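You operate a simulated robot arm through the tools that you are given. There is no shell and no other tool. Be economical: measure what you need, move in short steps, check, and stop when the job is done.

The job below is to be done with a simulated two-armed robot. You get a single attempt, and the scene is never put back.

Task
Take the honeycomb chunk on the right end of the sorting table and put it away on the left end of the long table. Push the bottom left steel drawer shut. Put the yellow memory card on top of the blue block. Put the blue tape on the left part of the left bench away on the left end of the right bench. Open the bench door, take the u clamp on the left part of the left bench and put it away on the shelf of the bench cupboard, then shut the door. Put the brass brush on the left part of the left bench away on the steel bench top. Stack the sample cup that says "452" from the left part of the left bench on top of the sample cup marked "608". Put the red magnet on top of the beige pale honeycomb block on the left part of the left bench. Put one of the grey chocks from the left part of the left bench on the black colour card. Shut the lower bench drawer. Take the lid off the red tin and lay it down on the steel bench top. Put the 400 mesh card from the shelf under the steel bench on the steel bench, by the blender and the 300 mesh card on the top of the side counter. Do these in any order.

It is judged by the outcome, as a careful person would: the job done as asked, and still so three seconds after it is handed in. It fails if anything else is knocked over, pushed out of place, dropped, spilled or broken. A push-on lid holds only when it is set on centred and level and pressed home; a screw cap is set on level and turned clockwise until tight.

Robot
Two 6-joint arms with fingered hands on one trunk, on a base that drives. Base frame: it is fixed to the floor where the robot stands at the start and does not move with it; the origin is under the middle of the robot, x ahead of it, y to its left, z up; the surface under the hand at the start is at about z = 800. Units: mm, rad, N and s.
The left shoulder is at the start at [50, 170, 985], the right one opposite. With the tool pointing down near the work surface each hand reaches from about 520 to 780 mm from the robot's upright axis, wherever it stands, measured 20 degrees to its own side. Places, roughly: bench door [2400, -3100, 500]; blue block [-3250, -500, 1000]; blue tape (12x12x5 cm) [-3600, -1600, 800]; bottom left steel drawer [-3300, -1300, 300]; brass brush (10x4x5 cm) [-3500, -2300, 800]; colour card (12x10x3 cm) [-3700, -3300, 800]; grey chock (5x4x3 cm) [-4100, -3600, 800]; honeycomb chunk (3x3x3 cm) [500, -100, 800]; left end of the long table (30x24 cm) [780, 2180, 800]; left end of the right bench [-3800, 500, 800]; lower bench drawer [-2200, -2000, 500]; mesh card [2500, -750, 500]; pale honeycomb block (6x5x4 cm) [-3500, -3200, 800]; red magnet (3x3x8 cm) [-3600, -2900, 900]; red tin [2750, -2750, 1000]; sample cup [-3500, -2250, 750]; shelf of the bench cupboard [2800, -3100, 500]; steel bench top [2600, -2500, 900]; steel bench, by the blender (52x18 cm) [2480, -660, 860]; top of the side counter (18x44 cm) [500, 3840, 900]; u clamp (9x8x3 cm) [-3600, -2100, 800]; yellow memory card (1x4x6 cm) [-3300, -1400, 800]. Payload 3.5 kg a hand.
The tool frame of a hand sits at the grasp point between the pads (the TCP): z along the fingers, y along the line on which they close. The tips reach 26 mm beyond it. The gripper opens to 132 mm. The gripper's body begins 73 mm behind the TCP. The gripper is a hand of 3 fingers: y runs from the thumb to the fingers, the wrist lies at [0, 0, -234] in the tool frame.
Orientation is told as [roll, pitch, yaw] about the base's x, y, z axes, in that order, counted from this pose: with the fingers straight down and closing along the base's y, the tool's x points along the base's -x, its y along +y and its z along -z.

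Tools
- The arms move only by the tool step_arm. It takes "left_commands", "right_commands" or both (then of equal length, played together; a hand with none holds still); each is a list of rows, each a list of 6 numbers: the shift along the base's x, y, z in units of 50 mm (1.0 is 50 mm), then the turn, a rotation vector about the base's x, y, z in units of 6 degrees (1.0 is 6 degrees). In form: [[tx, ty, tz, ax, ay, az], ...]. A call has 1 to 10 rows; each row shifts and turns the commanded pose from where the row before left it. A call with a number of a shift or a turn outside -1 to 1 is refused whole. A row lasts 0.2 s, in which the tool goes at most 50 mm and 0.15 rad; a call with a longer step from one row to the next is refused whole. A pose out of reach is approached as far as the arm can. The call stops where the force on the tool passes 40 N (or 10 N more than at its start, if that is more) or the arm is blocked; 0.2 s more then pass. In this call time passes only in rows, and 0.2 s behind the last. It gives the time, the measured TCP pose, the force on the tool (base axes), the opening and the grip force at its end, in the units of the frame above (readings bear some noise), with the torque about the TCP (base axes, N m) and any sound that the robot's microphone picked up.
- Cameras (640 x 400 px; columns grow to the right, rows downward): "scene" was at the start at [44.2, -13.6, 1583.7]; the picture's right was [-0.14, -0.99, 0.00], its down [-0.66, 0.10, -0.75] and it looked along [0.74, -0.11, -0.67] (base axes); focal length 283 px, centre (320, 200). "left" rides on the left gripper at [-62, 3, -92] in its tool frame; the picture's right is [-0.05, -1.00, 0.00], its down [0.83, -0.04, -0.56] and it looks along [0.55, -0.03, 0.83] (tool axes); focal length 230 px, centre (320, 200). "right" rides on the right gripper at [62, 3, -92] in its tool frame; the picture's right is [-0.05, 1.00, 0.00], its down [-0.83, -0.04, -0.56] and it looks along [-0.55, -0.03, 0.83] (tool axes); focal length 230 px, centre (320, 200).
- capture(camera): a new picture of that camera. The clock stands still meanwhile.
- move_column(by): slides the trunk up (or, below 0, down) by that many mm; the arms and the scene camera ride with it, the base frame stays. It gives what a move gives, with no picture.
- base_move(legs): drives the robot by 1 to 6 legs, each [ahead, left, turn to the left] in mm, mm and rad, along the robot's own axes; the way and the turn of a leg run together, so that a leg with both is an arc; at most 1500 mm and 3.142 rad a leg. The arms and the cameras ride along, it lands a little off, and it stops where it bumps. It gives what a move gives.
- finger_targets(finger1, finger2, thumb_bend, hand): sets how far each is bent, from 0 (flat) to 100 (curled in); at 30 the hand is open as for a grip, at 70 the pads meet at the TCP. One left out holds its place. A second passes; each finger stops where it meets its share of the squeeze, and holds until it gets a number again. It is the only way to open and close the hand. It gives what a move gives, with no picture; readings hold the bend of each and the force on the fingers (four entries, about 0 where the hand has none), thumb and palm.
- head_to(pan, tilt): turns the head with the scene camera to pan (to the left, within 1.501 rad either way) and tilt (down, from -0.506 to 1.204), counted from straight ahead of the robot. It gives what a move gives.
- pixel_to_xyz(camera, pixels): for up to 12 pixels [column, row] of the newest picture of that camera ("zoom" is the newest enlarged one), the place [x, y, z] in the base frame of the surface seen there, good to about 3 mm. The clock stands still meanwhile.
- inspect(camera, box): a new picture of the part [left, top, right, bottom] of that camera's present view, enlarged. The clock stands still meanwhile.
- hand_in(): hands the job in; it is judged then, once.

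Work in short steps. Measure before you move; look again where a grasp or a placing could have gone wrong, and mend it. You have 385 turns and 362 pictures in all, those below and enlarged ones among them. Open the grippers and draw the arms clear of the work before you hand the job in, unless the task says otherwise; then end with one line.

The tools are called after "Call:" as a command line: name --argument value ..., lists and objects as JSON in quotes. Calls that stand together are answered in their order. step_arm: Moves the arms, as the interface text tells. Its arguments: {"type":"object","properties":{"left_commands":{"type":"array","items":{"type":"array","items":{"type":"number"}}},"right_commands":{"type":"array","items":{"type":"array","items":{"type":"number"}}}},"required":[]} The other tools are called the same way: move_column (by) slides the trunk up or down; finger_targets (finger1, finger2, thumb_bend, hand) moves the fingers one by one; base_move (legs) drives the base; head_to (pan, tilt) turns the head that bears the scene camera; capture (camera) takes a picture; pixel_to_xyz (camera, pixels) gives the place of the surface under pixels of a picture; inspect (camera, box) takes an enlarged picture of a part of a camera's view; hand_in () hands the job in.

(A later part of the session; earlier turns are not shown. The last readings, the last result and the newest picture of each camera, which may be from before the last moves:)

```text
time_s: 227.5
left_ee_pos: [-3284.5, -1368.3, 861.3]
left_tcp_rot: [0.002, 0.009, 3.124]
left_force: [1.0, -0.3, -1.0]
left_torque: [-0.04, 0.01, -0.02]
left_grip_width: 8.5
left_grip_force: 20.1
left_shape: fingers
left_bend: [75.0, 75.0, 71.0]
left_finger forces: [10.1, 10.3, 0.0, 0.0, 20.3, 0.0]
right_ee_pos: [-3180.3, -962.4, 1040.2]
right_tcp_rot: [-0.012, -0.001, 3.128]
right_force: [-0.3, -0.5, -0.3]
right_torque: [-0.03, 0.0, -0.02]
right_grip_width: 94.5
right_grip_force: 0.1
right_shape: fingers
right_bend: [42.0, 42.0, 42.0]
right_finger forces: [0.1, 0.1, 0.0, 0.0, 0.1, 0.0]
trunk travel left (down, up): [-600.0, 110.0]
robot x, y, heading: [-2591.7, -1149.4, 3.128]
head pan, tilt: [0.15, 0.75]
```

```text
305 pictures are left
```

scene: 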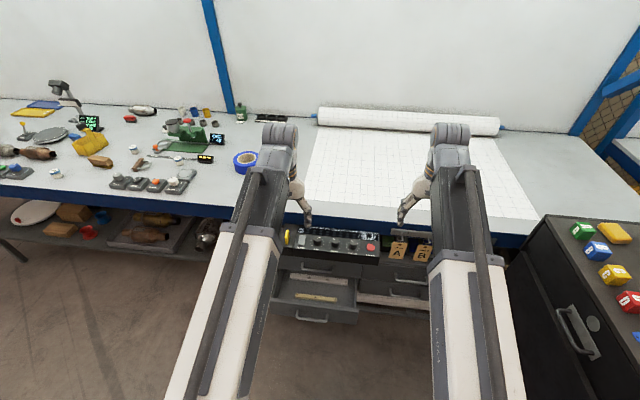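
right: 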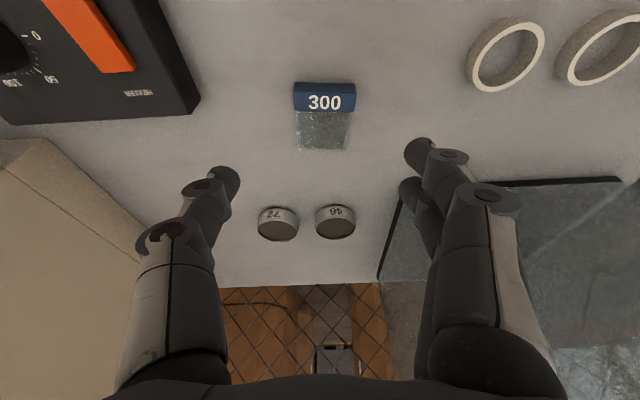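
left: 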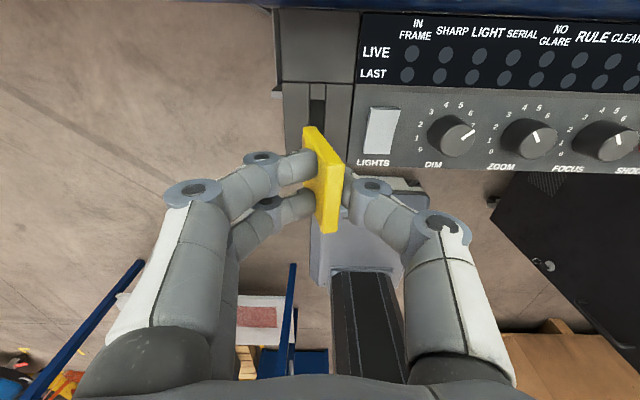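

The card is out. I raise and retract the left hand, then turn to face the kiosk shelf (+y).

Call:
step_arm --left_commands '[[0.3, 0, 0.9, 0, 0, 0], [0.3, 0, 0.9, 0, 0, 0], [0.5, 0.1, 0.8, 0, 0, 0], [0.5, 0.1, 0.8, 0, 0, 0], [0.8, 0, 0.4, 0, 0, 0]]'

Call:
base_move --legs '[[0, 0, -1.56], [0, 250, 0]]'

Call:
head_to --pan 0.3 --tilt 0.7

Call:
capture --camera "scene"

Call:
capture --camera "left"

```text
time_s: 228.7
left_ee_pos: [-3163.5, -1363.4, 1049.1]
left_tcp_rot: [0.002, 0.008, 3.124]
left_force: [0.4, 0.8, 0.0]
left_torque: [0.03, -0.02, -0.01]
left_grip_width: 8.2
left_grip_force: 20.1
left_shape: fingers
left_bend: [75.0, 75.0, 71.0]
left_finger forces: [10.1, 10.1, 0.1, 0.1, 20.3, 0.0]
right_ee_pos: [-3180.1, -962.5, 1040.8]
right_tcp_rot: [-0.011, 0.001, 3.129]
right_force: [-0.6, 0.1, 0.1]
right_torque: [-0.02, -0.01, -0.03]
right_grip_width: 94.3
right_grip_force: 0.1
right_shape: fingers
right_bend: [42.0, 42.0, 42.0]
right_finger forces: [0.1, 0.1, 0.0, 0.0, 0.0, 0.0]
trunk travel left (down, up): [-600.0, 110.0]
robot x, y, heading: [-2592.3, -1147.3, 3.125]
head pan, tilt: [0.15, 0.75]
```

```text
time_s: 234.3
left_ee_pos: [-3066.8, -581.7, 1049.4]
left_tcp_rot: [0.001, 0.009, 1.574]
left_force: [0.5, 0.0, -0.8]
left_torque: [0.0, 0.02, -0.02]
left_grip_width: 8.5
left_grip_force: 20.0
left_shape: fingers
left_bend: [76.0, 76.0, 71.0]
left_finger forces: [10.0, 10.0, 0.0, 0.0, 20.0, 0.1]
right_ee_pos: [-2665.3, -557.4, 1040.9]
right_tcp_rot: [-0.011, 0.001, 1.579]
right_force: [-0.6, 0.0, 0.4]
right_torque: [-0.01, -0.02, -0.01]
right_grip_width: 94.2
right_grip_force: 0.0
right_shape: fingers
right_bend: [42.0, 42.0, 42.0]
right_finger forces: [0.0, 0.1, 0.0, 0.0, 0.0, 0.1]
trunk travel left (down, up): [-600.0, 110.0]
robot x, y, heading: [-2837.6, -1153.4, 1.577]
head pan, tilt: [0.15, 0.75]
```

```text
time_s: 235.0
left_ee_pos: [-3065.3, -581.1, 1050.0]
left_tcp_rot: [0.002, 0.009, 1.575]
left_force: [0.3, -0.8, -0.6]
left_torque: [0.01, 0.03, 0.02]
left_grip_width: 8.5
left_grip_force: 20.3
left_shape: fingers
left_bend: [76.0, 76.0, 71.0]
left_finger forces: [10.0, 10.1, 0.0, 0.0, 20.0, 0.0]
right_ee_pos: [-2665.9, -557.5, 1041.1]
right_tcp_rot: [-0.011, -0.001, 1.577]
right_force: [0.6, -0.1, -0.2]
right_torque: [-0.01, 0.01, 0.02]
right_grip_width: 94.4
right_grip_force: 0.0
right_shape: fingers
right_bend: [42.0, 42.0, 42.0]
right_finger forces: [0.1, 0.0, 0.0, 0.0, 0.1, 0.0]
trunk travel left (down, up): [-600.0, 110.0]
robot x, y, heading: [-2842.0, -1150.0, 1.574]
head pan, tilt: [0.3, 0.7]
```

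```text
304 pictures are left
```

scene: 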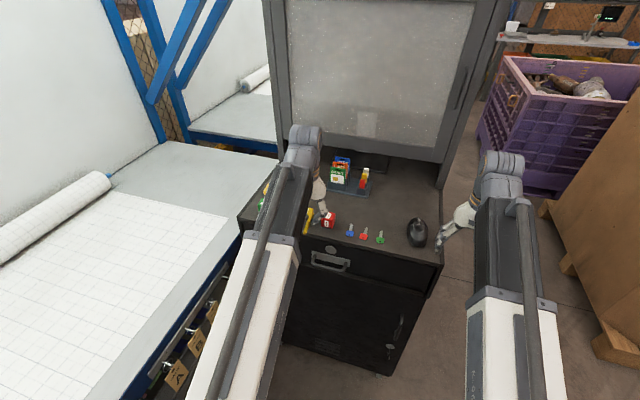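

```text
303 pictures are left
```

left: 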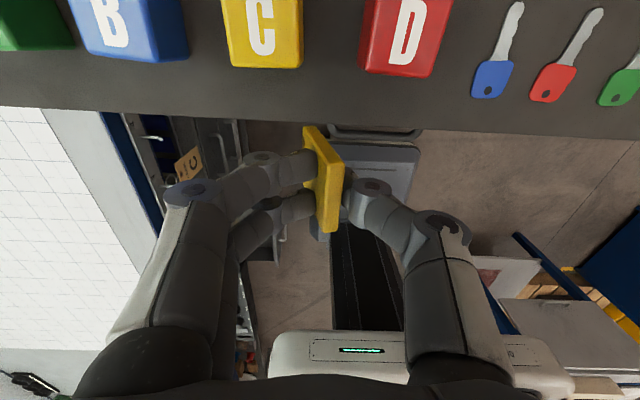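

Call:
pixel_to_xyz --camera "left" --pixels '[[125, 25], [95, 10], [160, 10], [130, 45], [85, 55], [185, 55], [262, 30], [30, 30], [120, 58]]'

Call:
pixel_to_xyz --camera "scene" --pixels '[[360, 140], [400, 150], [300, 112], [250, 190], [268, 195], [340, 180]]'

```text
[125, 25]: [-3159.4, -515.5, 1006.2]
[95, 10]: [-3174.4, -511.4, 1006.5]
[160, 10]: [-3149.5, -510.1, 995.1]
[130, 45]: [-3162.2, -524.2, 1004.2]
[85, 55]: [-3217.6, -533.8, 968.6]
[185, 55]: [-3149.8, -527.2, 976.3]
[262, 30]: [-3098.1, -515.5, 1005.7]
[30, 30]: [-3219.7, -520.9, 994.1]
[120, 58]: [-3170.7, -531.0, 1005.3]
```

```text
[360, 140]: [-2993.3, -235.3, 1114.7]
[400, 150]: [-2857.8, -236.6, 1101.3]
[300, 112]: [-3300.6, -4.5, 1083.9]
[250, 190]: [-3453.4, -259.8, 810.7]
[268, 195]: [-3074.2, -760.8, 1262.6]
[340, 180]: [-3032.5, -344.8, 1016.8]
```

Call:
step_arm --left_commands '[[-1, 0, 0.3, 0, 0, 0], [-0.9, 0.4, 0.3, 0, 0, 0]]'

Call:
capture --camera "left"

```text
refused: row 1 steps farther than a row can; nothing moved
```

```text
302 pictures are left
```

left: 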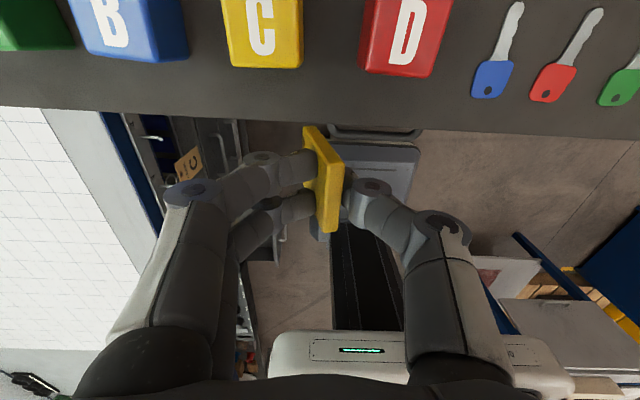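

Call:
step_arm --left_commands '[[-0.9, 0, 0.3, 0, 0, 0], [-0.9, 0.2, 0.3, 0, 0, 0]]'

Call:
capture --camera "left"

```text
time_s: 235.6
left_ee_pos: [-3154.8, -572.0, 1082.1]
left_tcp_rot: [0.002, 0.01, 1.572]
left_force: [-0.3, 0.1, -0.3]
left_torque: [-0.01, -0.02, -0.02]
left_grip_width: 8.3
left_grip_force: 20.2
left_shape: fingers
left_bend: [76.0, 76.0, 71.0]
left_finger forces: [10.0, 10.0, 0.0, 0.0, 20.1, 0.0]
right_ee_pos: [-2666.0, -557.2, 1040.2]
right_tcp_rot: [-0.01, 0.0, 1.577]
right_force: [-0.1, 0.0, 0.2]
right_torque: [0.0, 0.01, 0.04]
right_grip_width: 94.2
right_grip_force: 0.0
right_shape: fingers
right_bend: [42.0, 42.0, 42.0]
right_finger forces: [0.1, 0.1, 0.0, 0.0, 0.0, 0.1]
trunk travel left (down, up): [-600.0, 110.0]
robot x, y, heading: [-2838.8, -1153.0, 1.576]
head pan, tilt: [0.3, 0.7]
```

```text
301 pictures are left
```

left: 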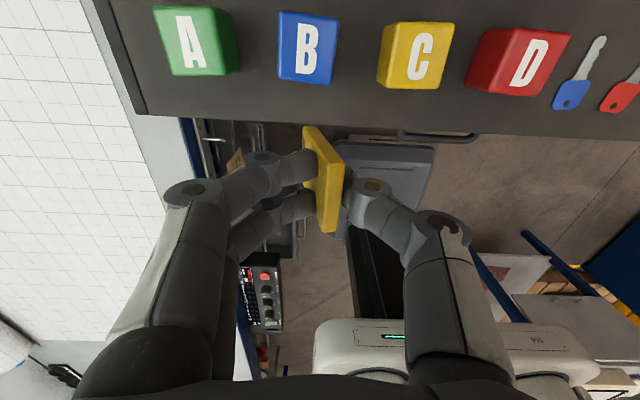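

Call:
pixel_to_xyz --camera "left" --pixels '[[282, 15], [335, 20], [282, 75], [328, 82], [306, 48], [320, 210], [340, 170], [308, 130], [330, 230]]'

Call:
inspect --camera "left" --box '[240, 0, 380, 90]'

```text
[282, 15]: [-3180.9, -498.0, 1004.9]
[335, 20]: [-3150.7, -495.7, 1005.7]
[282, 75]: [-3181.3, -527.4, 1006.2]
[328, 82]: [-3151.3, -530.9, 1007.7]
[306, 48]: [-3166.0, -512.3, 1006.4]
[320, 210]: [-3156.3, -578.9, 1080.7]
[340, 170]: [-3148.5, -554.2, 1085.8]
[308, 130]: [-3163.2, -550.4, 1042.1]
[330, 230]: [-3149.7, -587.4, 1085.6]
```

```text
4.44 times, centred on (310, 45) of left
```

zoom: 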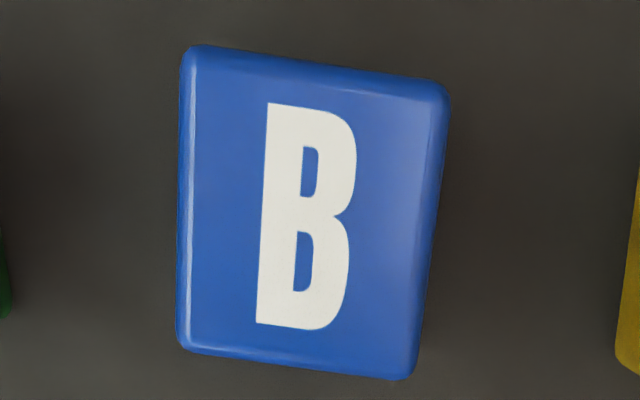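

Call:
inspect --camera "left" --box '[270, 110, 370, 250]'

Call:
inspect --camera "scene" --box '[240, 150, 340, 250]'

```text
2.86 times, centred on (320, 180) of left
```

zoom: 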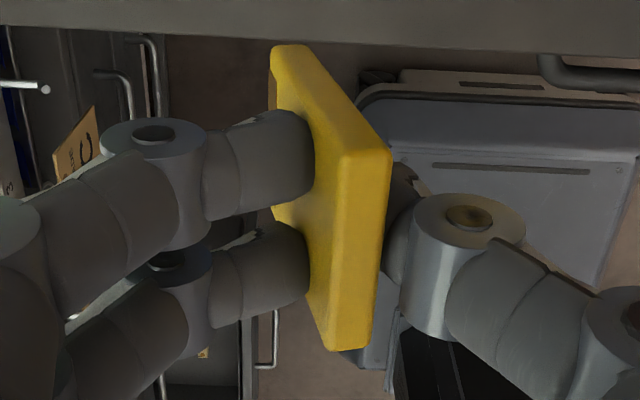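

```text
4.00 times, centred on (290, 200) of scene
```

zoom: 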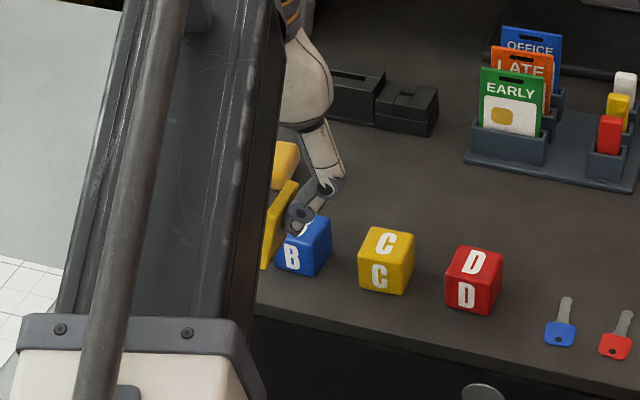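

Call:
pixel_to_xyz --camera "left" --pixels '[[317, 128], [314, 130], [331, 165], [330, 172], [323, 148], [325, 228], [329, 222]]'

Call:
pixel_to_xyz --camera "zoom" --pixels '[[275, 200], [265, 262], [270, 230], [290, 187]]'

```text
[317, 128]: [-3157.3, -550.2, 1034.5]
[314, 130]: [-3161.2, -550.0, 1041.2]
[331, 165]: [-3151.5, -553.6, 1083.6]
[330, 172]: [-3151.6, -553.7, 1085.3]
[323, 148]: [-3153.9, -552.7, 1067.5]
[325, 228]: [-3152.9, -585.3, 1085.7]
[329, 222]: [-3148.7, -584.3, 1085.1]
```

```text
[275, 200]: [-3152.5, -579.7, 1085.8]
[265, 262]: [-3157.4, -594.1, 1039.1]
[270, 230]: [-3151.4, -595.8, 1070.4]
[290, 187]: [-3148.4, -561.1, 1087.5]
```

Call:
inspect --camera "scene" --box '[290, 185, 330, 220]'

```text
11.43 times, centred on (310, 202) of scene
```

zoom: 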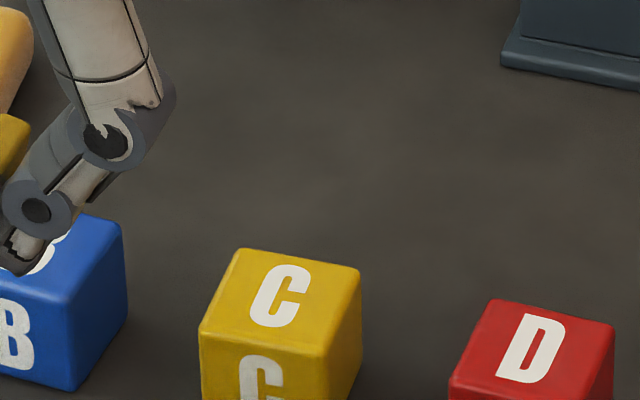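

Call:
inspect --camera "scene" --box '[258, 190, 298, 215]'

```text
16.00 times, centred on (278, 202) of scene
```

zoom: 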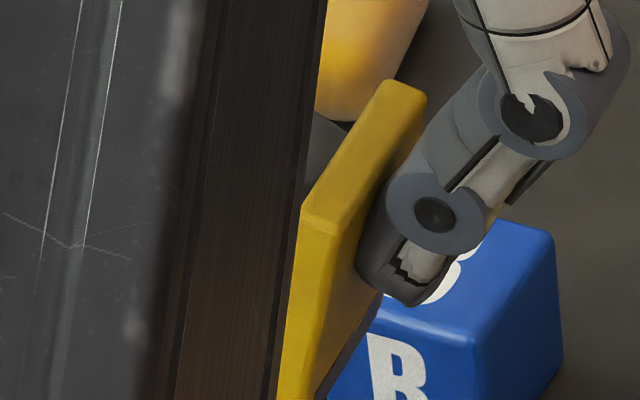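

Call:
pixel_to_xyz --camera "zoom" --pixels '[[345, 240], [338, 280], [330, 320], [320, 360], [312, 390], [308, 240], [298, 320], [290, 390], [390, 140], [345, 190]]'

```text
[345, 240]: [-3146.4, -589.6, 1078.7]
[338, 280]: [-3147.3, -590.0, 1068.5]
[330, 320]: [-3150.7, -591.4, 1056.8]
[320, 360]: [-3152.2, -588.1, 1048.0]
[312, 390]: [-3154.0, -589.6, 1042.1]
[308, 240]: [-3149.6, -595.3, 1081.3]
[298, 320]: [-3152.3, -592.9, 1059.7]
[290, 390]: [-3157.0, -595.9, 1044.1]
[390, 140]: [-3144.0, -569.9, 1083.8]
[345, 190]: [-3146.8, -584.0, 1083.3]
```

The card tilts ~0.18 rad (bottom toward -x). I rotate the hand about y by −1.7 units to make it upright and re-measure.

Call:
step_arm --left_commands '[[0, 0, 0.1, 0, -0.85, 0], [0, 0, 0.1, 0, -0.85, 0]]'

Call:
inspect --camera "scene" --box '[258, 185, 298, 210]'

```text
time_s: 236.2
left_ee_pos: [-3154.0, -572.5, 1089.9]
left_tcp_rot: [-0.177, 0.007, 1.571]
left_force: [-0.3, -0.3, -0.3]
left_torque: [-0.01, 0.0, 0.04]
left_grip_width: 8.2
left_grip_force: 20.8
left_shape: fingers
left_bend: [76.0, 76.0, 71.0]
left_finger forces: [10.1, 10.2, 0.1, 0.0, 20.3, 0.1]
right_ee_pos: [-2665.8, -557.3, 1040.9]
right_tcp_rot: [-0.01, -0.001, 1.579]
right_force: [0.3, 0.3, -0.3]
right_torque: [-0.02, -0.05, -0.03]
right_grip_width: 94.6
right_grip_force: 0.0
right_shape: fingers
right_bend: [42.0, 42.0, 42.0]
right_finger forces: [0.0, 0.0, 0.1, 0.1, 0.0, 0.0]
trunk travel left (down, up): [-600.0, 110.0]
robot x, y, heading: [-2840.7, -1148.5, 1.575]
head pan, tilt: [0.3, 0.7]
```

```text
16.00 times, centred on (278, 198) of scene
```

zoom: 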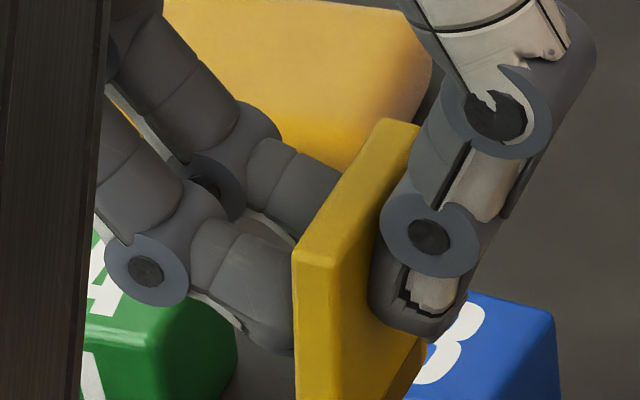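

Call:
pixel_to_xyz --camera "zoom" --pixels '[[352, 270], [352, 310], [352, 350], [352, 390], [310, 280], [310, 340], [310, 390], [345, 220], [390, 150]]'

Call:
inspect --camera "scene" --box '[258, 197, 298, 222]'

```text
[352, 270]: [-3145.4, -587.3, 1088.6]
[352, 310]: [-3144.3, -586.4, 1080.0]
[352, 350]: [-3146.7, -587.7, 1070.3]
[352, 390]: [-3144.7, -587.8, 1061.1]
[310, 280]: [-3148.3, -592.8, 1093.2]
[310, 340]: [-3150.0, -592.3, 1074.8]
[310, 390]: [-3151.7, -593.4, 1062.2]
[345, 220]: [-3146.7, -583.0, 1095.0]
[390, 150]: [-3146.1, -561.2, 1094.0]
```

```text
16.00 times, centred on (278, 210) of scene
```

zoom: 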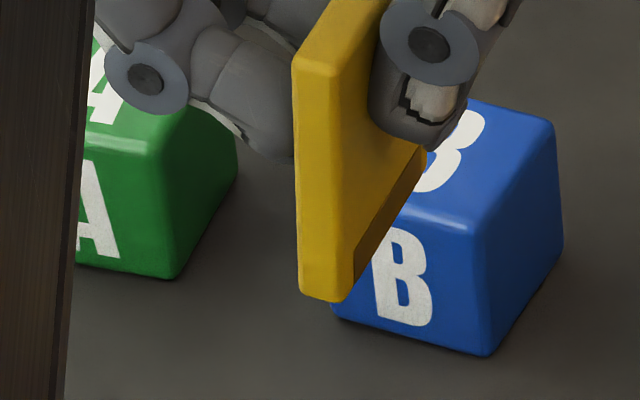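

Call:
pixel_to_xyz --camera "zoom" --pixels '[[318, 288], [318, 200], [318, 100], [345, 290], [350, 100], [410, 160], [350, 200], [420, 150]]'

```text
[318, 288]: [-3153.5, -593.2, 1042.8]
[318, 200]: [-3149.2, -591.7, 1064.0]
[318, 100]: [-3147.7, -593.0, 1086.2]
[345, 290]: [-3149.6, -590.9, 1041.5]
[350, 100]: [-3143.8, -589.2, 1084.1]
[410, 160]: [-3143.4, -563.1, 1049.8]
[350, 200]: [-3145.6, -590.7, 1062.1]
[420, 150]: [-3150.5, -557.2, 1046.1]
```

I add a small −0.6 rotation, then move over the block (dx −18, dy +61) and lower to ~10 mm above.

Call:
step_arm --left_commands '[[-0.1, 0.4, 0, 0, -0.6, 0], [-0.26, 0.8, 0, 0, 0, 0], [0, 0, -0.45, 0, 0, 0]]'

Call:
inspect --camera "scene" --box '[255, 187, 303, 217]'

Call:
capture --camera "left"

```text
time_s: 237.0
left_ee_pos: [-3174.1, -512.2, 1065.3]
left_tcp_rot: [-0.241, 0.008, 1.572]
left_force: [0.2, -0.2, -0.8]
left_torque: [-0.02, 0.0, 0.04]
left_grip_width: 8.3
left_grip_force: 20.6
left_shape: fingers
left_bend: [76.0, 76.0, 71.0]
left_finger forces: [10.1, 10.1, 0.1, 0.1, 20.3, 0.0]
right_ee_pos: [-2665.0, -556.1, 1039.4]
right_tcp_rot: [-0.011, 0.001, 1.578]
right_force: [-0.3, -0.3, 0.1]
right_torque: [-0.01, -0.04, -0.03]
right_grip_width: 94.3
right_grip_force: 0.1
right_shape: fingers
right_bend: [42.0, 42.0, 42.0]
right_finger forces: [0.1, 0.1, 0.0, 0.0, 0.0, 0.0]
trunk travel left (down, up): [-600.0, 110.0]
robot x, y, heading: [-2843.2, -1150.3, 1.578]
head pan, tilt: [0.3, 0.7]
```

```text
13.33 times, centred on (279, 202) of scene
```

zoom: 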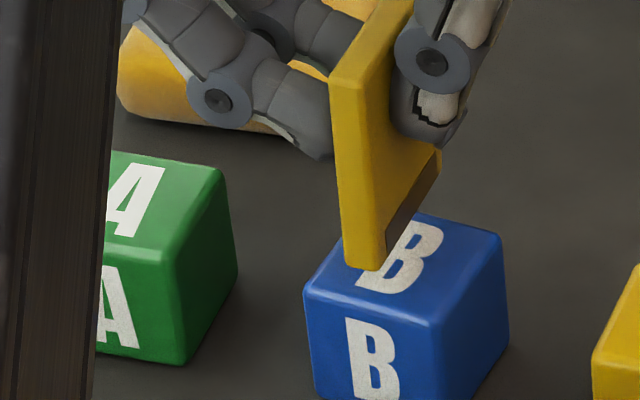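

```text
292 pictures are left
```

left: 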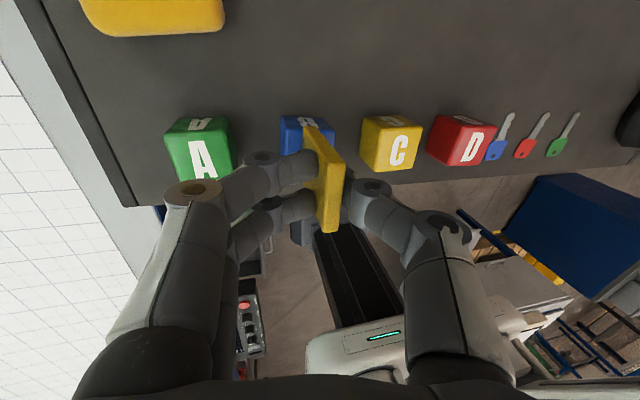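

Call:
pixel_to_xyz --camera "zoom" --pixels '[[355, 255], [375, 255], [432, 160], [350, 100], [375, 60], [395, 262], [420, 225]]'

```text
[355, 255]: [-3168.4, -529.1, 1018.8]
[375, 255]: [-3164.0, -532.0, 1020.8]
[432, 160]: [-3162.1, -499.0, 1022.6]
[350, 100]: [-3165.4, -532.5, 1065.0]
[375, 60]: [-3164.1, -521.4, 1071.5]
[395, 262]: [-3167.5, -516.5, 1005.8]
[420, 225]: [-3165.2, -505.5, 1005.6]
```

Centred and upright; card bottom ≈11 mm above the block. I lower in small steps watching the force.

Call:
step_arm --left_commands '[[0, 0, -0.1, 0, 0, 0], [0, 0, -0.06, 0, 0, 0]]'

Call:
step_arm --left_commands '[[0, 0, -0.03, 0, 0, 0]]'

Call:
step_arm --left_commands '[[0, 0, -0.02, 0, 0, 0]]'

```text
time_s: 237.6
left_ee_pos: [-3173.9, -512.0, 1058.4]
left_tcp_rot: [-0.24, 0.009, 1.57]
left_force: [-0.1, 0.2, 0.2]
left_torque: [0.04, 0.01, 0.0]
left_grip_width: 8.1
left_grip_force: 19.8
left_shape: fingers
left_bend: [76.0, 76.0, 71.0]
left_finger forces: [10.1, 10.2, 0.0, 0.1, 20.2, 0.0]
right_ee_pos: [-2666.1, -556.4, 1041.0]
right_tcp_rot: [-0.012, -0.001, 1.577]
right_force: [0.3, 0.4, -0.2]
right_torque: [-0.02, 0.01, -0.03]
right_grip_width: 94.1
right_grip_force: 0.1
right_shape: fingers
right_bend: [42.0, 42.0, 42.0]
right_finger forces: [0.0, 0.0, 0.0, 0.0, 0.0, 0.0]
trunk travel left (down, up): [-600.0, 110.0]
robot x, y, heading: [-2841.1, -1149.2, 1.574]
head pan, tilt: [0.3, 0.7]
```

```text
time_s: 238.0
left_ee_pos: [-3173.8, -512.1, 1056.4]
left_tcp_rot: [-0.24, 0.009, 1.572]
left_force: [0.0, -0.2, 2.2]
left_torque: [-0.02, 0.0, -0.02]
left_grip_width: 8.1
left_grip_force: 20.4
left_shape: fingers
left_bend: [76.0, 76.0, 71.0]
left_finger forces: [10.4, 10.3, 0.0, 0.0, 20.4, 0.1]
right_ee_pos: [-2665.9, -557.4, 1040.8]
right_tcp_rot: [-0.011, 0.0, 1.579]
right_force: [0.2, 0.0, 0.7]
right_torque: [-0.02, -0.01, 0.01]
right_grip_width: 94.3
right_grip_force: 0.1
right_shape: fingers
right_bend: [42.0, 42.0, 42.0]
right_finger forces: [0.0, 0.1, 0.1, 0.0, 0.0, 0.1]
trunk travel left (down, up): [-600.0, 110.0]
robot x, y, heading: [-2840.8, -1149.3, 1.58]
head pan, tilt: [0.3, 0.7]
```

```text
time_s: 238.4
left_ee_pos: [-3172.8, -511.8, 1057.5]
left_tcp_rot: [-0.239, 0.007, 1.573]
left_force: [-0.6, 1.7, 7.0]
left_torque: [0.01, -0.02, -0.01]
left_grip_width: 8.2
left_grip_force: 21.7
left_shape: fingers
left_bend: [76.0, 76.0, 71.0]
left_finger forces: [11.0, 11.2, 0.0, 0.0, 20.7, 0.1]
right_ee_pos: [-2665.4, -558.0, 1040.6]
right_tcp_rot: [-0.01, -0.001, 1.58]
right_force: [-0.2, -0.3, -0.5]
right_torque: [-0.03, 0.02, 0.06]
right_grip_width: 94.1
right_grip_force: 0.0
right_shape: fingers
right_bend: [42.0, 42.0, 42.0]
right_finger forces: [0.0, 0.0, 0.1, 0.1, 0.0, 0.1]
trunk travel left (down, up): [-600.0, 110.0]
robot x, y, heading: [-2837.7, -1152.9, 1.576]
head pan, tilt: [0.3, 0.7]
```

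In contact (7 N, no torque). I open the fingers by a small symmetric amount.

Call:
finger_targets --hand "left" --finger1 73 --finger2 73 --thumb_bend 68

Call:
inspect --camera "scene" --box '[255, 187, 303, 217]'

```text
time_s: 239.4
left_ee_pos: [-3173.5, -512.9, 1055.9]
left_tcp_rot: [-0.24, 0.009, 1.571]
left_force: [-1.9, 1.4, 10.1]
left_torque: [0.01, 0.02, 0.0]
left_grip_width: 10.0
left_grip_force: 6.7
left_shape: fingers
left_bend: [73.0, 73.0, 67.0]
left_finger forces: [4.5, 4.3, 0.0, 0.0, 5.6, 0.0]
right_ee_pos: [-2665.8, -557.1, 1040.8]
right_tcp_rot: [-0.01, 0.0, 1.577]
right_force: [0.3, -0.1, 0.8]
right_torque: [-0.01, -0.01, 0.03]
right_grip_width: 94.2
right_grip_force: 0.1
right_shape: fingers
right_bend: [42.0, 42.0, 42.0]
right_finger forces: [0.0, 0.0, 0.0, 0.0, 0.0, 0.0]
trunk travel left (down, up): [-600.0, 110.0]
robot x, y, heading: [-2839.3, -1150.0, 1.578]
head pan, tilt: [0.3, 0.7]
```

```text
13.33 times, centred on (279, 202) of scene
```

zoom: 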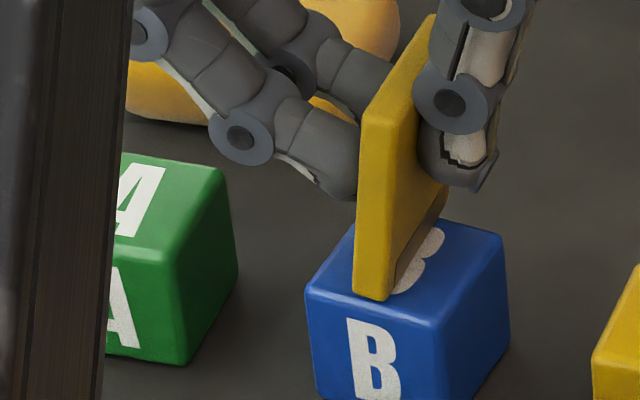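

The card now leans ~0.15 rad (top toward +x) as the pads rotated. I correct with a hand rotation about y and matching shift, still lightly gripping.

Call:
step_arm --left_commands '[[-0.07, 0, 0.02, 0, -0.7, 0], [-0.07, 0, 0, 0, -0.7, 0]]'

Call:
inspect --camera "scene" --box '[255, 187, 303, 217]'

```text
time_s: 240.0
left_ee_pos: [-3180.0, -513.1, 1057.7]
left_tcp_rot: [-0.387, 0.011, 1.57]
left_force: [0.5, 0.4, -0.6]
left_torque: [0.0, -0.01, -0.02]
left_grip_width: 10.7
left_grip_force: 3.5
left_shape: fingers
left_bend: [73.0, 73.0, 66.0]
left_finger forces: [1.9, 1.8, 0.0, 0.1, 3.6, 0.0]
right_ee_pos: [-2665.3, -557.3, 1040.8]
right_tcp_rot: [-0.011, 0.0, 1.58]
right_force: [0.6, 0.3, 0.5]
right_torque: [0.02, -0.02, 0.01]
right_grip_width: 94.4
right_grip_force: 0.3
right_shape: fingers
right_bend: [42.0, 42.0, 42.0]
right_finger forces: [0.1, 0.0, 0.0, 0.1, 0.0, 0.0]
trunk travel left (down, up): [-600.0, 110.0]
robot x, y, heading: [-2841.2, -1150.6, 1.58]
head pan, tilt: [0.3, 0.7]
```

```text
13.33 times, centred on (279, 202) of scene
```

zoom: 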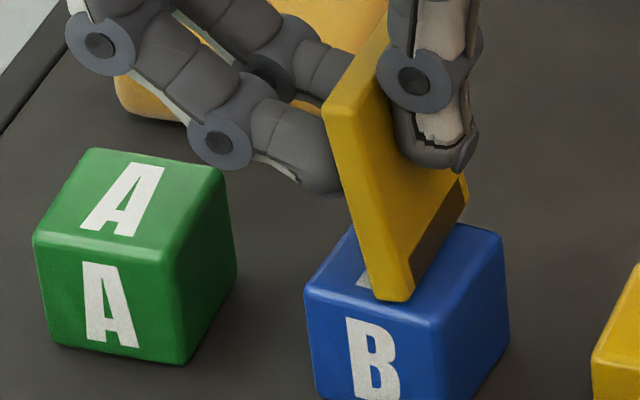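

Call:
step_arm --left_commands '[[0.06, 0, 0, 0, 0.8, 0]]'

Call:
inspect --camera "scene" --box '[255, 187, 303, 217]'

```text
time_s: 240.4
left_ee_pos: [-3176.7, -513.0, 1057.7]
left_tcp_rot: [-0.303, 0.008, 1.57]
left_force: [-0.5, 0.8, 1.4]
left_torque: [0.0, -0.01, -0.01]
left_grip_width: 10.4
left_grip_force: 3.5
left_shape: fingers
left_bend: [73.0, 73.0, 67.0]
left_finger forces: [1.9, 1.7, 0.0, 0.0, 3.7, 0.0]
right_ee_pos: [-2665.9, -557.8, 1039.4]
right_tcp_rot: [-0.01, -0.001, 1.578]
right_force: [0.8, 0.1, -0.6]
right_torque: [0.0, -0.01, 0.01]
right_grip_width: 94.2
right_grip_force: 0.1
right_shape: fingers
right_bend: [42.0, 42.0, 42.0]
right_finger forces: [0.0, 0.0, 0.1, 0.0, 0.0, 0.0]
trunk travel left (down, up): [-600.0, 110.0]
robot x, y, heading: [-2839.3, -1149.9, 1.573]
head pan, tilt: [0.3, 0.7]
```

```text
13.33 times, centred on (279, 202) of scene
```

zoom: 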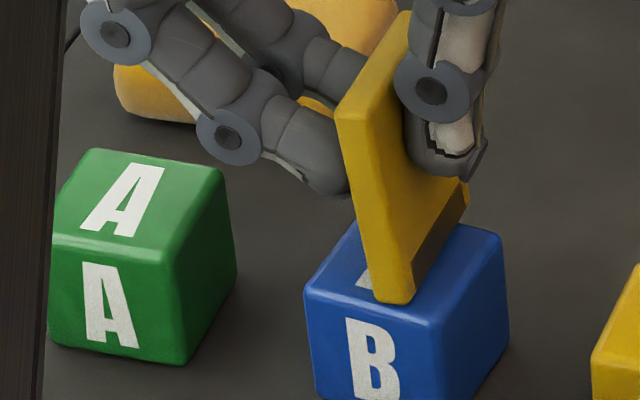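

Call:
step_arm --left_commands '[[0.08, 0, 0, 0, 0.8, 0]]'

Call:
inspect --camera "scene" --box '[255, 187, 303, 217]'

```text
time_s: 240.8
left_ee_pos: [-3172.3, -512.7, 1057.0]
left_tcp_rot: [-0.218, 0.008, 1.572]
left_force: [0.1, 0.0, 4.2]
left_torque: [-0.01, -0.03, -0.02]
left_grip_width: 10.4
left_grip_force: 4.4
left_shape: fingers
left_bend: [73.0, 73.0, 67.0]
left_finger forces: [2.0, 1.8, 0.0, 0.0, 4.3, 0.0]
right_ee_pos: [-2664.6, -557.3, 1040.5]
right_tcp_rot: [-0.011, 0.001, 1.577]
right_force: [-0.9, 0.6, 0.3]
right_torque: [-0.01, 0.02, -0.02]
right_grip_width: 94.2
right_grip_force: 0.1
right_shape: fingers
right_bend: [42.0, 42.0, 42.0]
right_finger forces: [0.0, 0.1, 0.0, 0.0, 0.1, 0.1]
trunk travel left (down, up): [-600.0, 110.0]
robot x, y, heading: [-2843.4, -1150.9, 1.573]
head pan, tilt: [0.3, 0.7]
```

```text
13.33 times, centred on (279, 202) of scene
```

zoom: 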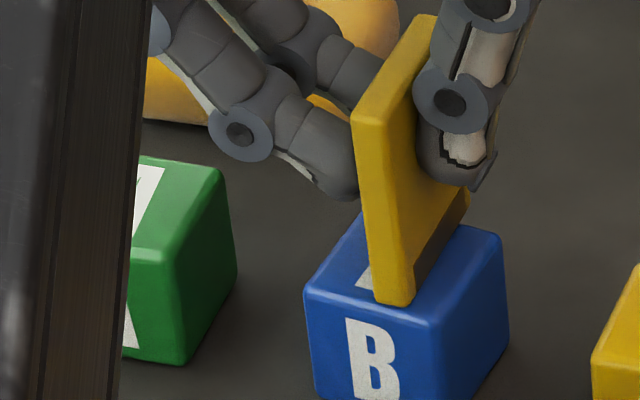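

Call:
step_arm --left_commands '[[0.03, 0, 0, 0, 0.35, 0]]'

Call:
finger_targets --hand "left" --finger1 71 --finger2 71 --thumb_bend 64

Call:
inspect --camera "scene" --box '[255, 187, 303, 217]'

```text
time_s: 241.2
left_ee_pos: [-3171.8, -512.6, 1057.2]
left_tcp_rot: [-0.183, 0.008, 1.573]
left_force: [0.1, 0.0, 3.7]
left_torque: [0.02, -0.07, 0.04]
left_grip_width: 10.4
left_grip_force: 4.1
left_shape: fingers
left_bend: [73.0, 73.0, 67.0]
left_finger forces: [1.8, 1.8, 0.0, 0.0, 4.4, 0.1]
right_ee_pos: [-2665.6, -557.1, 1040.8]
right_tcp_rot: [-0.012, -0.001, 1.578]
right_force: [-0.1, -0.3, 0.1]
right_torque: [0.01, 0.03, -0.01]
right_grip_width: 94.2
right_grip_force: 0.0
right_shape: fingers
right_bend: [42.0, 42.0, 42.0]
right_finger forces: [0.1, 0.0, 0.0, 0.1, 0.0, 0.0]
trunk travel left (down, up): [-600.0, 110.0]
robot x, y, heading: [-2842.6, -1150.0, 1.574]
head pan, tilt: [0.3, 0.7]
```

```text
time_s: 242.2
left_ee_pos: [-3170.6, -511.5, 1056.5]
left_tcp_rot: [-0.183, 0.01, 1.574]
left_force: [-0.3, 0.6, 0.1]
left_torque: [0.01, 0.04, 0.02]
left_grip_width: 12.9
left_grip_force: 0.7
left_shape: fingers
left_bend: [71.0, 71.0, 64.0]
left_finger forces: [0.2, 0.1, 0.0, 0.0, 0.3, 0.0]
right_ee_pos: [-2665.8, -556.6, 1040.1]
right_tcp_rot: [-0.011, 0.001, 1.579]
right_force: [0.4, 0.1, -0.3]
right_torque: [-0.03, -0.02, -0.01]
right_grip_width: 94.6
right_grip_force: 0.0
right_shape: fingers
right_bend: [42.0, 42.0, 42.0]
right_finger forces: [0.0, 0.1, 0.0, 0.1, 0.0, 0.1]
trunk travel left (down, up): [-600.0, 110.0]
robot x, y, heading: [-2843.0, -1148.4, 1.577]
head pan, tilt: [0.3, 0.7]
```

```text
13.33 times, centred on (279, 202) of scene
```

zoom: 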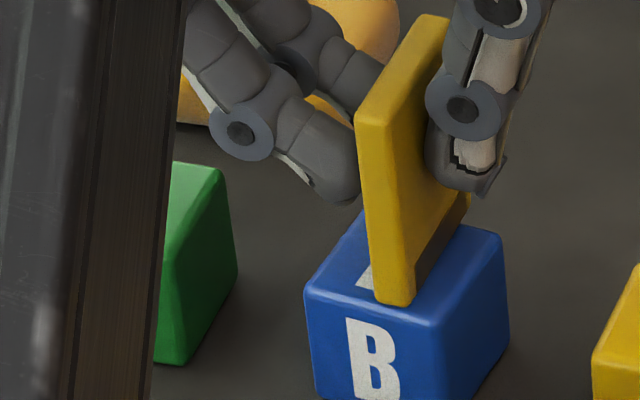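

The card stands free on the block. I open further and raise along the tool axis.

Call:
finger_targets --hand "left" --finger1 58 --finger2 58 --thumb_bend 51

Call:
step_arm --left_commands '[[-0.08, 0, 0.5, 0, 0, 0], [-0.1, 0, 0.6, 0, 0, 0], [-0.1, 0, 0.9, 0, 0, 0]]'

Call:
capture --camera "left"

```text
time_s: 243.2
left_ee_pos: [-3171.7, -511.4, 1057.4]
left_tcp_rot: [-0.181, 0.009, 1.575]
left_force: [0.1, 0.0, 0.3]
left_torque: [0.01, 0.0, 0.02]
left_grip_width: 53.4
left_grip_force: 0.0
left_shape: fingers
left_bend: [57.0, 57.0, 51.0]
left_finger forces: [0.0, 0.0, 0.1, 0.0, 0.0, 0.0]
right_ee_pos: [-2665.3, -558.1, 1040.3]
right_tcp_rot: [-0.01, 0.0, 1.578]
right_force: [0.7, 1.0, 0.8]
right_torque: [0.0, 0.02, 0.05]
right_grip_width: 94.3
right_grip_force: 0.0
right_shape: fingers
right_bend: [42.0, 42.0, 42.0]
right_finger forces: [0.0, 0.1, 0.1, 0.0, 0.0, 0.0]
trunk travel left (down, up): [-600.0, 110.0]
robot x, y, heading: [-2840.8, -1150.1, 1.579]
head pan, tilt: [0.3, 0.7]
```

```text
time_s: 244.0
left_ee_pos: [-3186.7, -503.4, 1144.6]
left_tcp_rot: [-0.18, -0.001, 1.576]
left_force: [0.3, -0.3, 0.6]
left_torque: [-0.02, -0.02, -0.01]
left_grip_width: 54.1
left_grip_force: 0.0
left_shape: fingers
left_bend: [57.0, 57.0, 51.0]
left_finger forces: [0.0, 0.1, 0.0, 0.0, 0.0, 0.0]
left hand out of reach, approached as far as the arm can: row 3
right_ee_pos: [-2665.5, -557.7, 1041.5]
right_tcp_rot: [-0.011, 0.0, 1.58]
right_force: [0.0, 0.1, -0.2]
right_torque: [-0.02, 0.0, -0.01]
right_grip_width: 94.3
right_grip_force: 0.1
right_shape: fingers
right_bend: [42.0, 42.0, 42.0]
right_finger forces: [0.0, 0.1, 0.0, 0.0, 0.1, 0.0]
trunk travel left (down, up): [-600.0, 110.0]
robot x, y, heading: [-2844.8, -1149.3, 1.572]
head pan, tilt: [0.3, 0.7]
```

```text
286 pictures are left
```

left: 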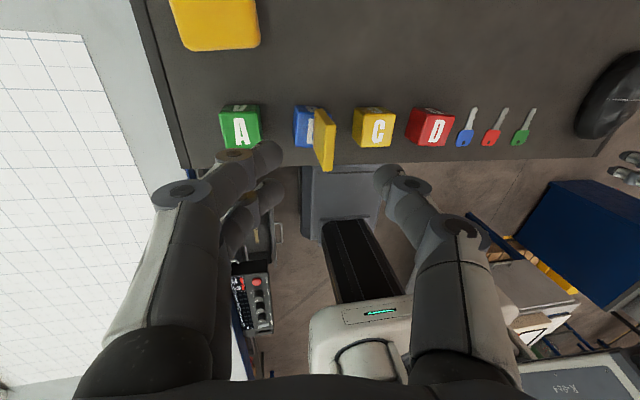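

The card stands on block B. I back away, straighten the left hand, move east and turn to face the drawers.

Call:
base_move --legs '[[-150, 0, 0], [0, -250, 0]]'

Call:
step_arm --left_commands '[[0.8, 0, 0, 0, 0.85, 0], [0.8, 0, 0, 0, 0.85, 0], [0.8, 0, -0.5, 0, 0, 0], [0.5, -0.3, -0.6, 0, 0, 0], [0, -0.6, -0.6, 0, 0, 0]]'

Call:
finger_targets --hand "left" --finger1 72 --finger2 72 --thumb_bend 72

Call:
base_move --legs '[[0, 0, 1.565]]'

Call:
move_column --by -400

```text
time_s: 246.8
left_ee_pos: [-2936.2, -653.6, 1144.0]
left_tcp_rot: [-0.178, -0.004, 1.573]
left_force: [-0.5, 0.3, -0.4]
left_torque: [0.02, 0.02, 0.02]
left_grip_width: 53.8
left_grip_force: 0.0
left_shape: fingers
left_bend: [57.0, 57.0, 51.0]
left_finger forces: [0.0, 0.1, 0.0, 0.0, 0.0, 0.1]
right_ee_pos: [-2416.6, -705.2, 1040.4]
right_tcp_rot: [-0.01, 0.0, 1.576]
right_force: [0.9, 0.3, 0.6]
right_torque: [-0.01, 0.04, -0.02]
right_grip_width: 94.3
right_grip_force: 0.0
right_shape: fingers
right_bend: [42.0, 42.0, 42.0]
right_finger forces: [0.0, 0.0, 0.1, 0.0, 0.0, 0.0]
trunk travel left (down, up): [-600.0, 110.0]
robot x, y, heading: [-2593.8, -1302.0, 1.571]
head pan, tilt: [0.3, 0.7]
```

```text
time_s: 248.0
left_ee_pos: [-2792.3, -698.8, 1060.8]
left_tcp_rot: [-0.001, -0.004, 1.571]
left_force: [0.1, 0.5, -1.1]
left_torque: [0.02, -0.01, 0.0]
left_grip_width: 54.1
left_grip_force: 0.0
left_shape: fingers
left_bend: [57.0, 57.0, 51.0]
left_finger forces: [0.0, 0.0, 0.0, 0.0, 0.0, 0.0]
right_ee_pos: [-2418.6, -706.5, 1041.0]
right_tcp_rot: [-0.012, 0.001, 1.578]
right_force: [-0.2, -0.4, 0.7]
right_torque: [0.0, 0.01, 0.0]
right_grip_width: 94.2
right_grip_force: 0.0
right_shape: fingers
right_bend: [42.0, 42.0, 42.0]
right_finger forces: [0.0, 0.0, 0.0, 0.1, 0.1, 0.1]
trunk travel left (down, up): [-600.0, 110.0]
robot x, y, heading: [-2592.1, -1300.0, 1.572]
head pan, tilt: [0.3, 0.7]
```

```text
time_s: 249.0
left_ee_pos: [-2791.2, -698.5, 1062.0]
left_tcp_rot: [0.0, -0.003, 1.572]
left_force: [0.3, -0.1, 0.9]
left_torque: [-0.06, 0.01, -0.02]
left_grip_width: 1.3
left_grip_force: 0.2
left_shape: fingers
left_bend: [72.0, 72.0, 71.0]
left_finger forces: [0.1, 0.0, 0.0, 0.0, 0.0, 0.1]
right_ee_pos: [-2418.3, -705.9, 1041.2]
right_tcp_rot: [-0.013, 0.0, 1.579]
right_force: [0.6, 0.8, 0.3]
right_torque: [0.04, -0.02, 0.01]
right_grip_width: 94.4
right_grip_force: 0.1
right_shape: fingers
right_bend: [42.0, 42.0, 42.0]
right_finger forces: [0.0, 0.0, 0.0, 0.0, 0.0, 0.1]
trunk travel left (down, up): [-600.0, 110.0]
robot x, y, heading: [-2595.9, -1298.4, 1.571]
head pan, tilt: [0.3, 0.7]
```

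```text
time_s: 253.2
left_ee_pos: [-3191.2, -1504.3, 1060.8]
left_tcp_rot: [0.0, -0.004, -3.131]
left_force: [-0.3, 0.7, 0.2]
left_torque: [0.0, 0.02, -0.03]
left_grip_width: 1.2
left_grip_force: 0.0
left_shape: fingers
left_bend: [72.0, 72.0, 71.0]
left_finger forces: [0.0, 0.0, 0.0, 0.0, 0.0, 0.1]
right_ee_pos: [-3187.8, -1130.2, 1040.7]
right_tcp_rot: [-0.011, 0.0, -3.126]
right_force: [0.0, 0.6, -0.7]
right_torque: [0.01, -0.01, -0.01]
right_grip_width: 93.9
right_grip_force: 0.1
right_shape: fingers
right_bend: [42.0, 42.0, 42.0]
right_finger forces: [0.0, 0.1, 0.0, 0.1, 0.1, 0.0]
trunk travel left (down, up): [-600.0, 110.0]
robot x, y, heading: [-2595.1, -1301.2, -3.128]
head pan, tilt: [0.3, 0.7]
```

```text
time_s: 257.1
left_ee_pos: [-3192.7, -1503.1, 659.8]
left_tcp_rot: [0.0, -0.004, -3.132]
left_force: [-0.3, -0.1, 0.4]
left_torque: [0.0, -0.02, 0.02]
left_grip_width: 1.3
left_grip_force: 0.2
left_shape: fingers
left_bend: [72.0, 72.0, 71.0]
left_finger forces: [0.0, 0.0, 0.0, 0.0, 0.0, 0.0]
right_ee_pos: [-3188.0, -1130.0, 641.2]
right_tcp_rot: [-0.009, -0.001, -3.127]
right_force: [0.5, 0.5, 0.2]
right_torque: [-0.03, 0.02, 0.02]
right_grip_width: 94.3
right_grip_force: 0.1
right_shape: fingers
right_bend: [42.0, 42.0, 42.0]
right_finger forces: [0.1, 0.0, 0.1, 0.0, 0.1, 0.0]
trunk travel left (down, up): [-200.0, 510.0]
robot x, y, heading: [-2592.6, -1300.4, -3.129]
head pan, tilt: [0.3, 0.7]
```

Call:
base_move --legs '[[-100, -235, -0.012]]'

Call:
move_column --by -190

Call:
step_arm --left_commands '[[-0.3, 0, -0.8, 0, 1, 0], [-0.3, 0, -0.8, 0, 1, 0], [-0.3, 0, -0.8, 0, 1, 0], [-0.3, 0, -0.6, 0, 1, 0]]'

Call:
head_to --pan 0.1 --tilt 0.55

Call:
capture --camera "scene"

```text
time_s: 258.9
left_ee_pos: [-3096.5, -1258.7, 660.6]
left_tcp_rot: [0.0, -0.004, -3.141]
left_force: [-0.3, 0.5, -0.6]
left_torque: [-0.01, -0.03, 0.02]
left_grip_width: 1.2
left_grip_force: 0.1
left_shape: fingers
left_bend: [72.0, 72.0, 71.0]
left_finger forces: [0.0, 0.0, 0.1, 0.2, 0.0, 0.1]
right_ee_pos: [-3088.5, -885.2, 640.1]
right_tcp_rot: [-0.011, 0.0, -3.137]
right_force: [0.4, 0.1, 1.1]
right_torque: [-0.05, -0.01, 0.01]
right_grip_width: 94.3
right_grip_force: 0.0
right_shape: fingers
right_bend: [42.0, 42.0, 42.0]
right_finger forces: [0.1, 0.1, 0.1, 0.0, 0.1, 0.1]
trunk travel left (down, up): [-200.0, 510.0]
robot x, y, heading: [-2493.7, -1061.7, -3.137]
head pan, tilt: [0.3, 0.7]
```

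```text
time_s: 261.0
left_ee_pos: [-3097.6, -1259.7, 472.1]
left_tcp_rot: [0.0, -0.004, -3.14]
left_force: [-0.9, -0.3, 0.2]
left_torque: [-0.04, -0.01, 0.02]
left_grip_width: 1.3
left_grip_force: 0.1
left_shape: fingers
left_bend: [72.0, 72.0, 71.0]
left_finger forces: [0.0, 0.1, 0.0, 0.0, 0.1, 0.0]
right_ee_pos: [-3088.8, -884.0, 449.8]
right_tcp_rot: [-0.01, 0.001, -3.136]
right_force: [0.3, 0.0, -1.2]
right_torque: [-0.01, -0.04, 0.01]
right_grip_width: 94.3
right_grip_force: 0.0
right_shape: fingers
right_bend: [42.0, 42.0, 42.0]
right_finger forces: [0.0, 0.1, 0.0, 0.0, 0.1, 0.1]
trunk travel left (down, up): [-10.0, 700.0]
robot x, y, heading: [-2497.0, -1061.4, -3.134]
head pan, tilt: [0.3, 0.7]
```

```text
time_s: 262.0
left_ee_pos: [-3159.6, -1259.4, 318.6]
left_tcp_rot: [0.0, -0.424, -3.141]
left_force: [0.6, 0.0, -0.1]
left_torque: [-0.03, -0.01, -0.01]
left_grip_width: 1.2
left_grip_force: 0.0
left_shape: fingers
left_bend: [72.0, 72.0, 71.0]
left_finger forces: [0.0, 0.1, 0.0, 0.1, 0.1, 0.0]
right_ee_pos: [-3089.9, -884.7, 451.3]
right_tcp_rot: [-0.01, 0.001, -3.136]
right_force: [-0.2, 0.7, 0.4]
right_torque: [0.0, -0.02, -0.01]
right_grip_width: 94.5
right_grip_force: 0.0
right_shape: fingers
right_bend: [42.0, 42.0, 42.0]
right_finger forces: [0.0, 0.1, 0.0, 0.1, 0.1, 0.0]
trunk travel left (down, up): [-10.0, 700.0]
robot x, y, heading: [-2498.1, -1057.9, -3.137]
head pan, tilt: [0.3, 0.7]
```

```text
time_s: 262.7
left_ee_pos: [-3159.2, -1259.9, 319.1]
left_tcp_rot: [-0.003, -0.423, -3.141]
left_force: [0.1, 0.2, -0.1]
left_torque: [0.01, -0.01, 0.0]
left_grip_width: 1.2
left_grip_force: 0.1
left_shape: fingers
left_bend: [72.0, 72.0, 71.0]
left_finger forces: [0.1, 0.1, 0.0, 0.1, 0.1, 0.1]
right_ee_pos: [-3087.6, -884.4, 449.9]
right_tcp_rot: [-0.009, -0.001, -3.138]
right_force: [0.2, -0.1, 0.2]
right_torque: [0.02, -0.01, 0.02]
right_grip_width: 94.4
right_grip_force: 0.0
right_shape: fingers
right_bend: [42.0, 42.0, 42.0]
right_finger forces: [0.0, 0.1, 0.0, 0.0, 0.0, 0.0]
trunk travel left (down, up): [-10.0, 700.0]
robot x, y, heading: [-2494.0, -1060.2, -3.137]
head pan, tilt: [0.099, 0.55]
```

```text
285 pictures are left
```

scene: 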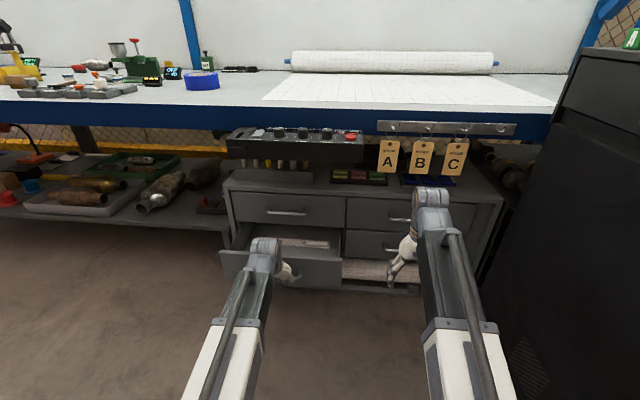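

Bottom-left drawer stands open. I push it with the closed left fingertips.

Call:
step_arm --left_commands '[[-0.6, 0, -0.1, 0, 0, 0], [-0.6, 0, 0, 0, 0, 0], [-0.6, 0, 0, 0, 0, 0], [-0.6, 0, 0, 0, 0, 0]]'

```text
time_s: 263.7
left_ee_pos: [-3277.6, -1259.5, 315.7]
left_tcp_rot: [0.0, -0.422, -3.143]
left_force: [0.7, -1.1, -0.1]
left_torque: [0.02, -0.03, 0.04]
left_grip_width: 0.8
left_grip_force: 0.1
left_shape: fingers
left_bend: [72.0, 72.0, 72.0]
left_finger forces: [0.0, 0.1, 0.0, 0.0, 0.0, 0.0]
right_ee_pos: [-3089.5, -884.4, 451.2]
right_tcp_rot: [-0.011, 0.001, -3.138]
right_force: [0.1, -0.3, -0.3]
right_torque: [0.01, -0.01, 0.02]
right_grip_width: 94.4
right_grip_force: 0.0
right_shape: fingers
right_bend: [42.0, 42.0, 42.0]
right_finger forces: [0.0, 0.0, 0.0, 0.1, 0.1, 0.0]
trunk travel left (down, up): [-10.0, 700.0]
robot x, y, heading: [-2497.9, -1057.8, -3.139]
head pan, tilt: [0.099, 0.55]
```

Call:
capture --camera "scene"

Call:
capture --camera "left"

```text
284 pictures are left
```

scene: 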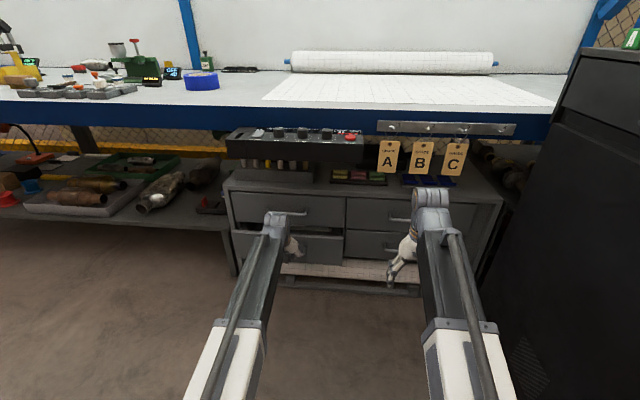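

```text
283 pictures are left
```

left: 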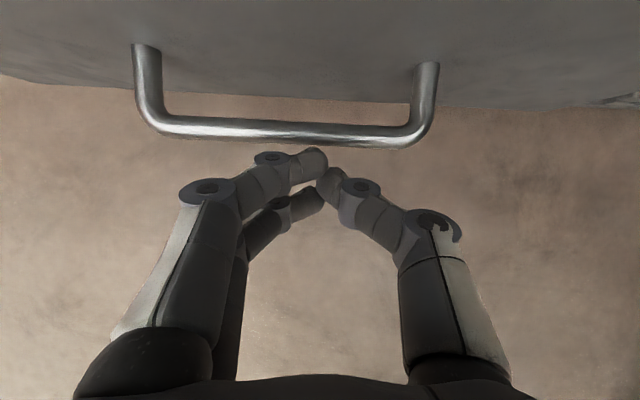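

Call:
pixel_to_xyz --camera "scene" --pixels '[[320, 250], [300, 205], [320, 205], [245, 245], [390, 245], [340, 245]]'

Call:
pixel_to_xyz --camera "left" --pixels '[[285, 133], [285, 50], [148, 60], [430, 80]]'

```text
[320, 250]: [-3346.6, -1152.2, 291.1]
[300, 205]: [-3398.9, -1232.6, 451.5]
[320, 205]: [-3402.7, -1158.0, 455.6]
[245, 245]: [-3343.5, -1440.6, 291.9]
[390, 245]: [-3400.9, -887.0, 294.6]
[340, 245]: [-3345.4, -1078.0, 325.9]
```

```text
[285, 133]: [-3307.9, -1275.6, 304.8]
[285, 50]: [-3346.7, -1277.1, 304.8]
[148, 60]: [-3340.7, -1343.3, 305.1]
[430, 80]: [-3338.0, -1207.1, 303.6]
```

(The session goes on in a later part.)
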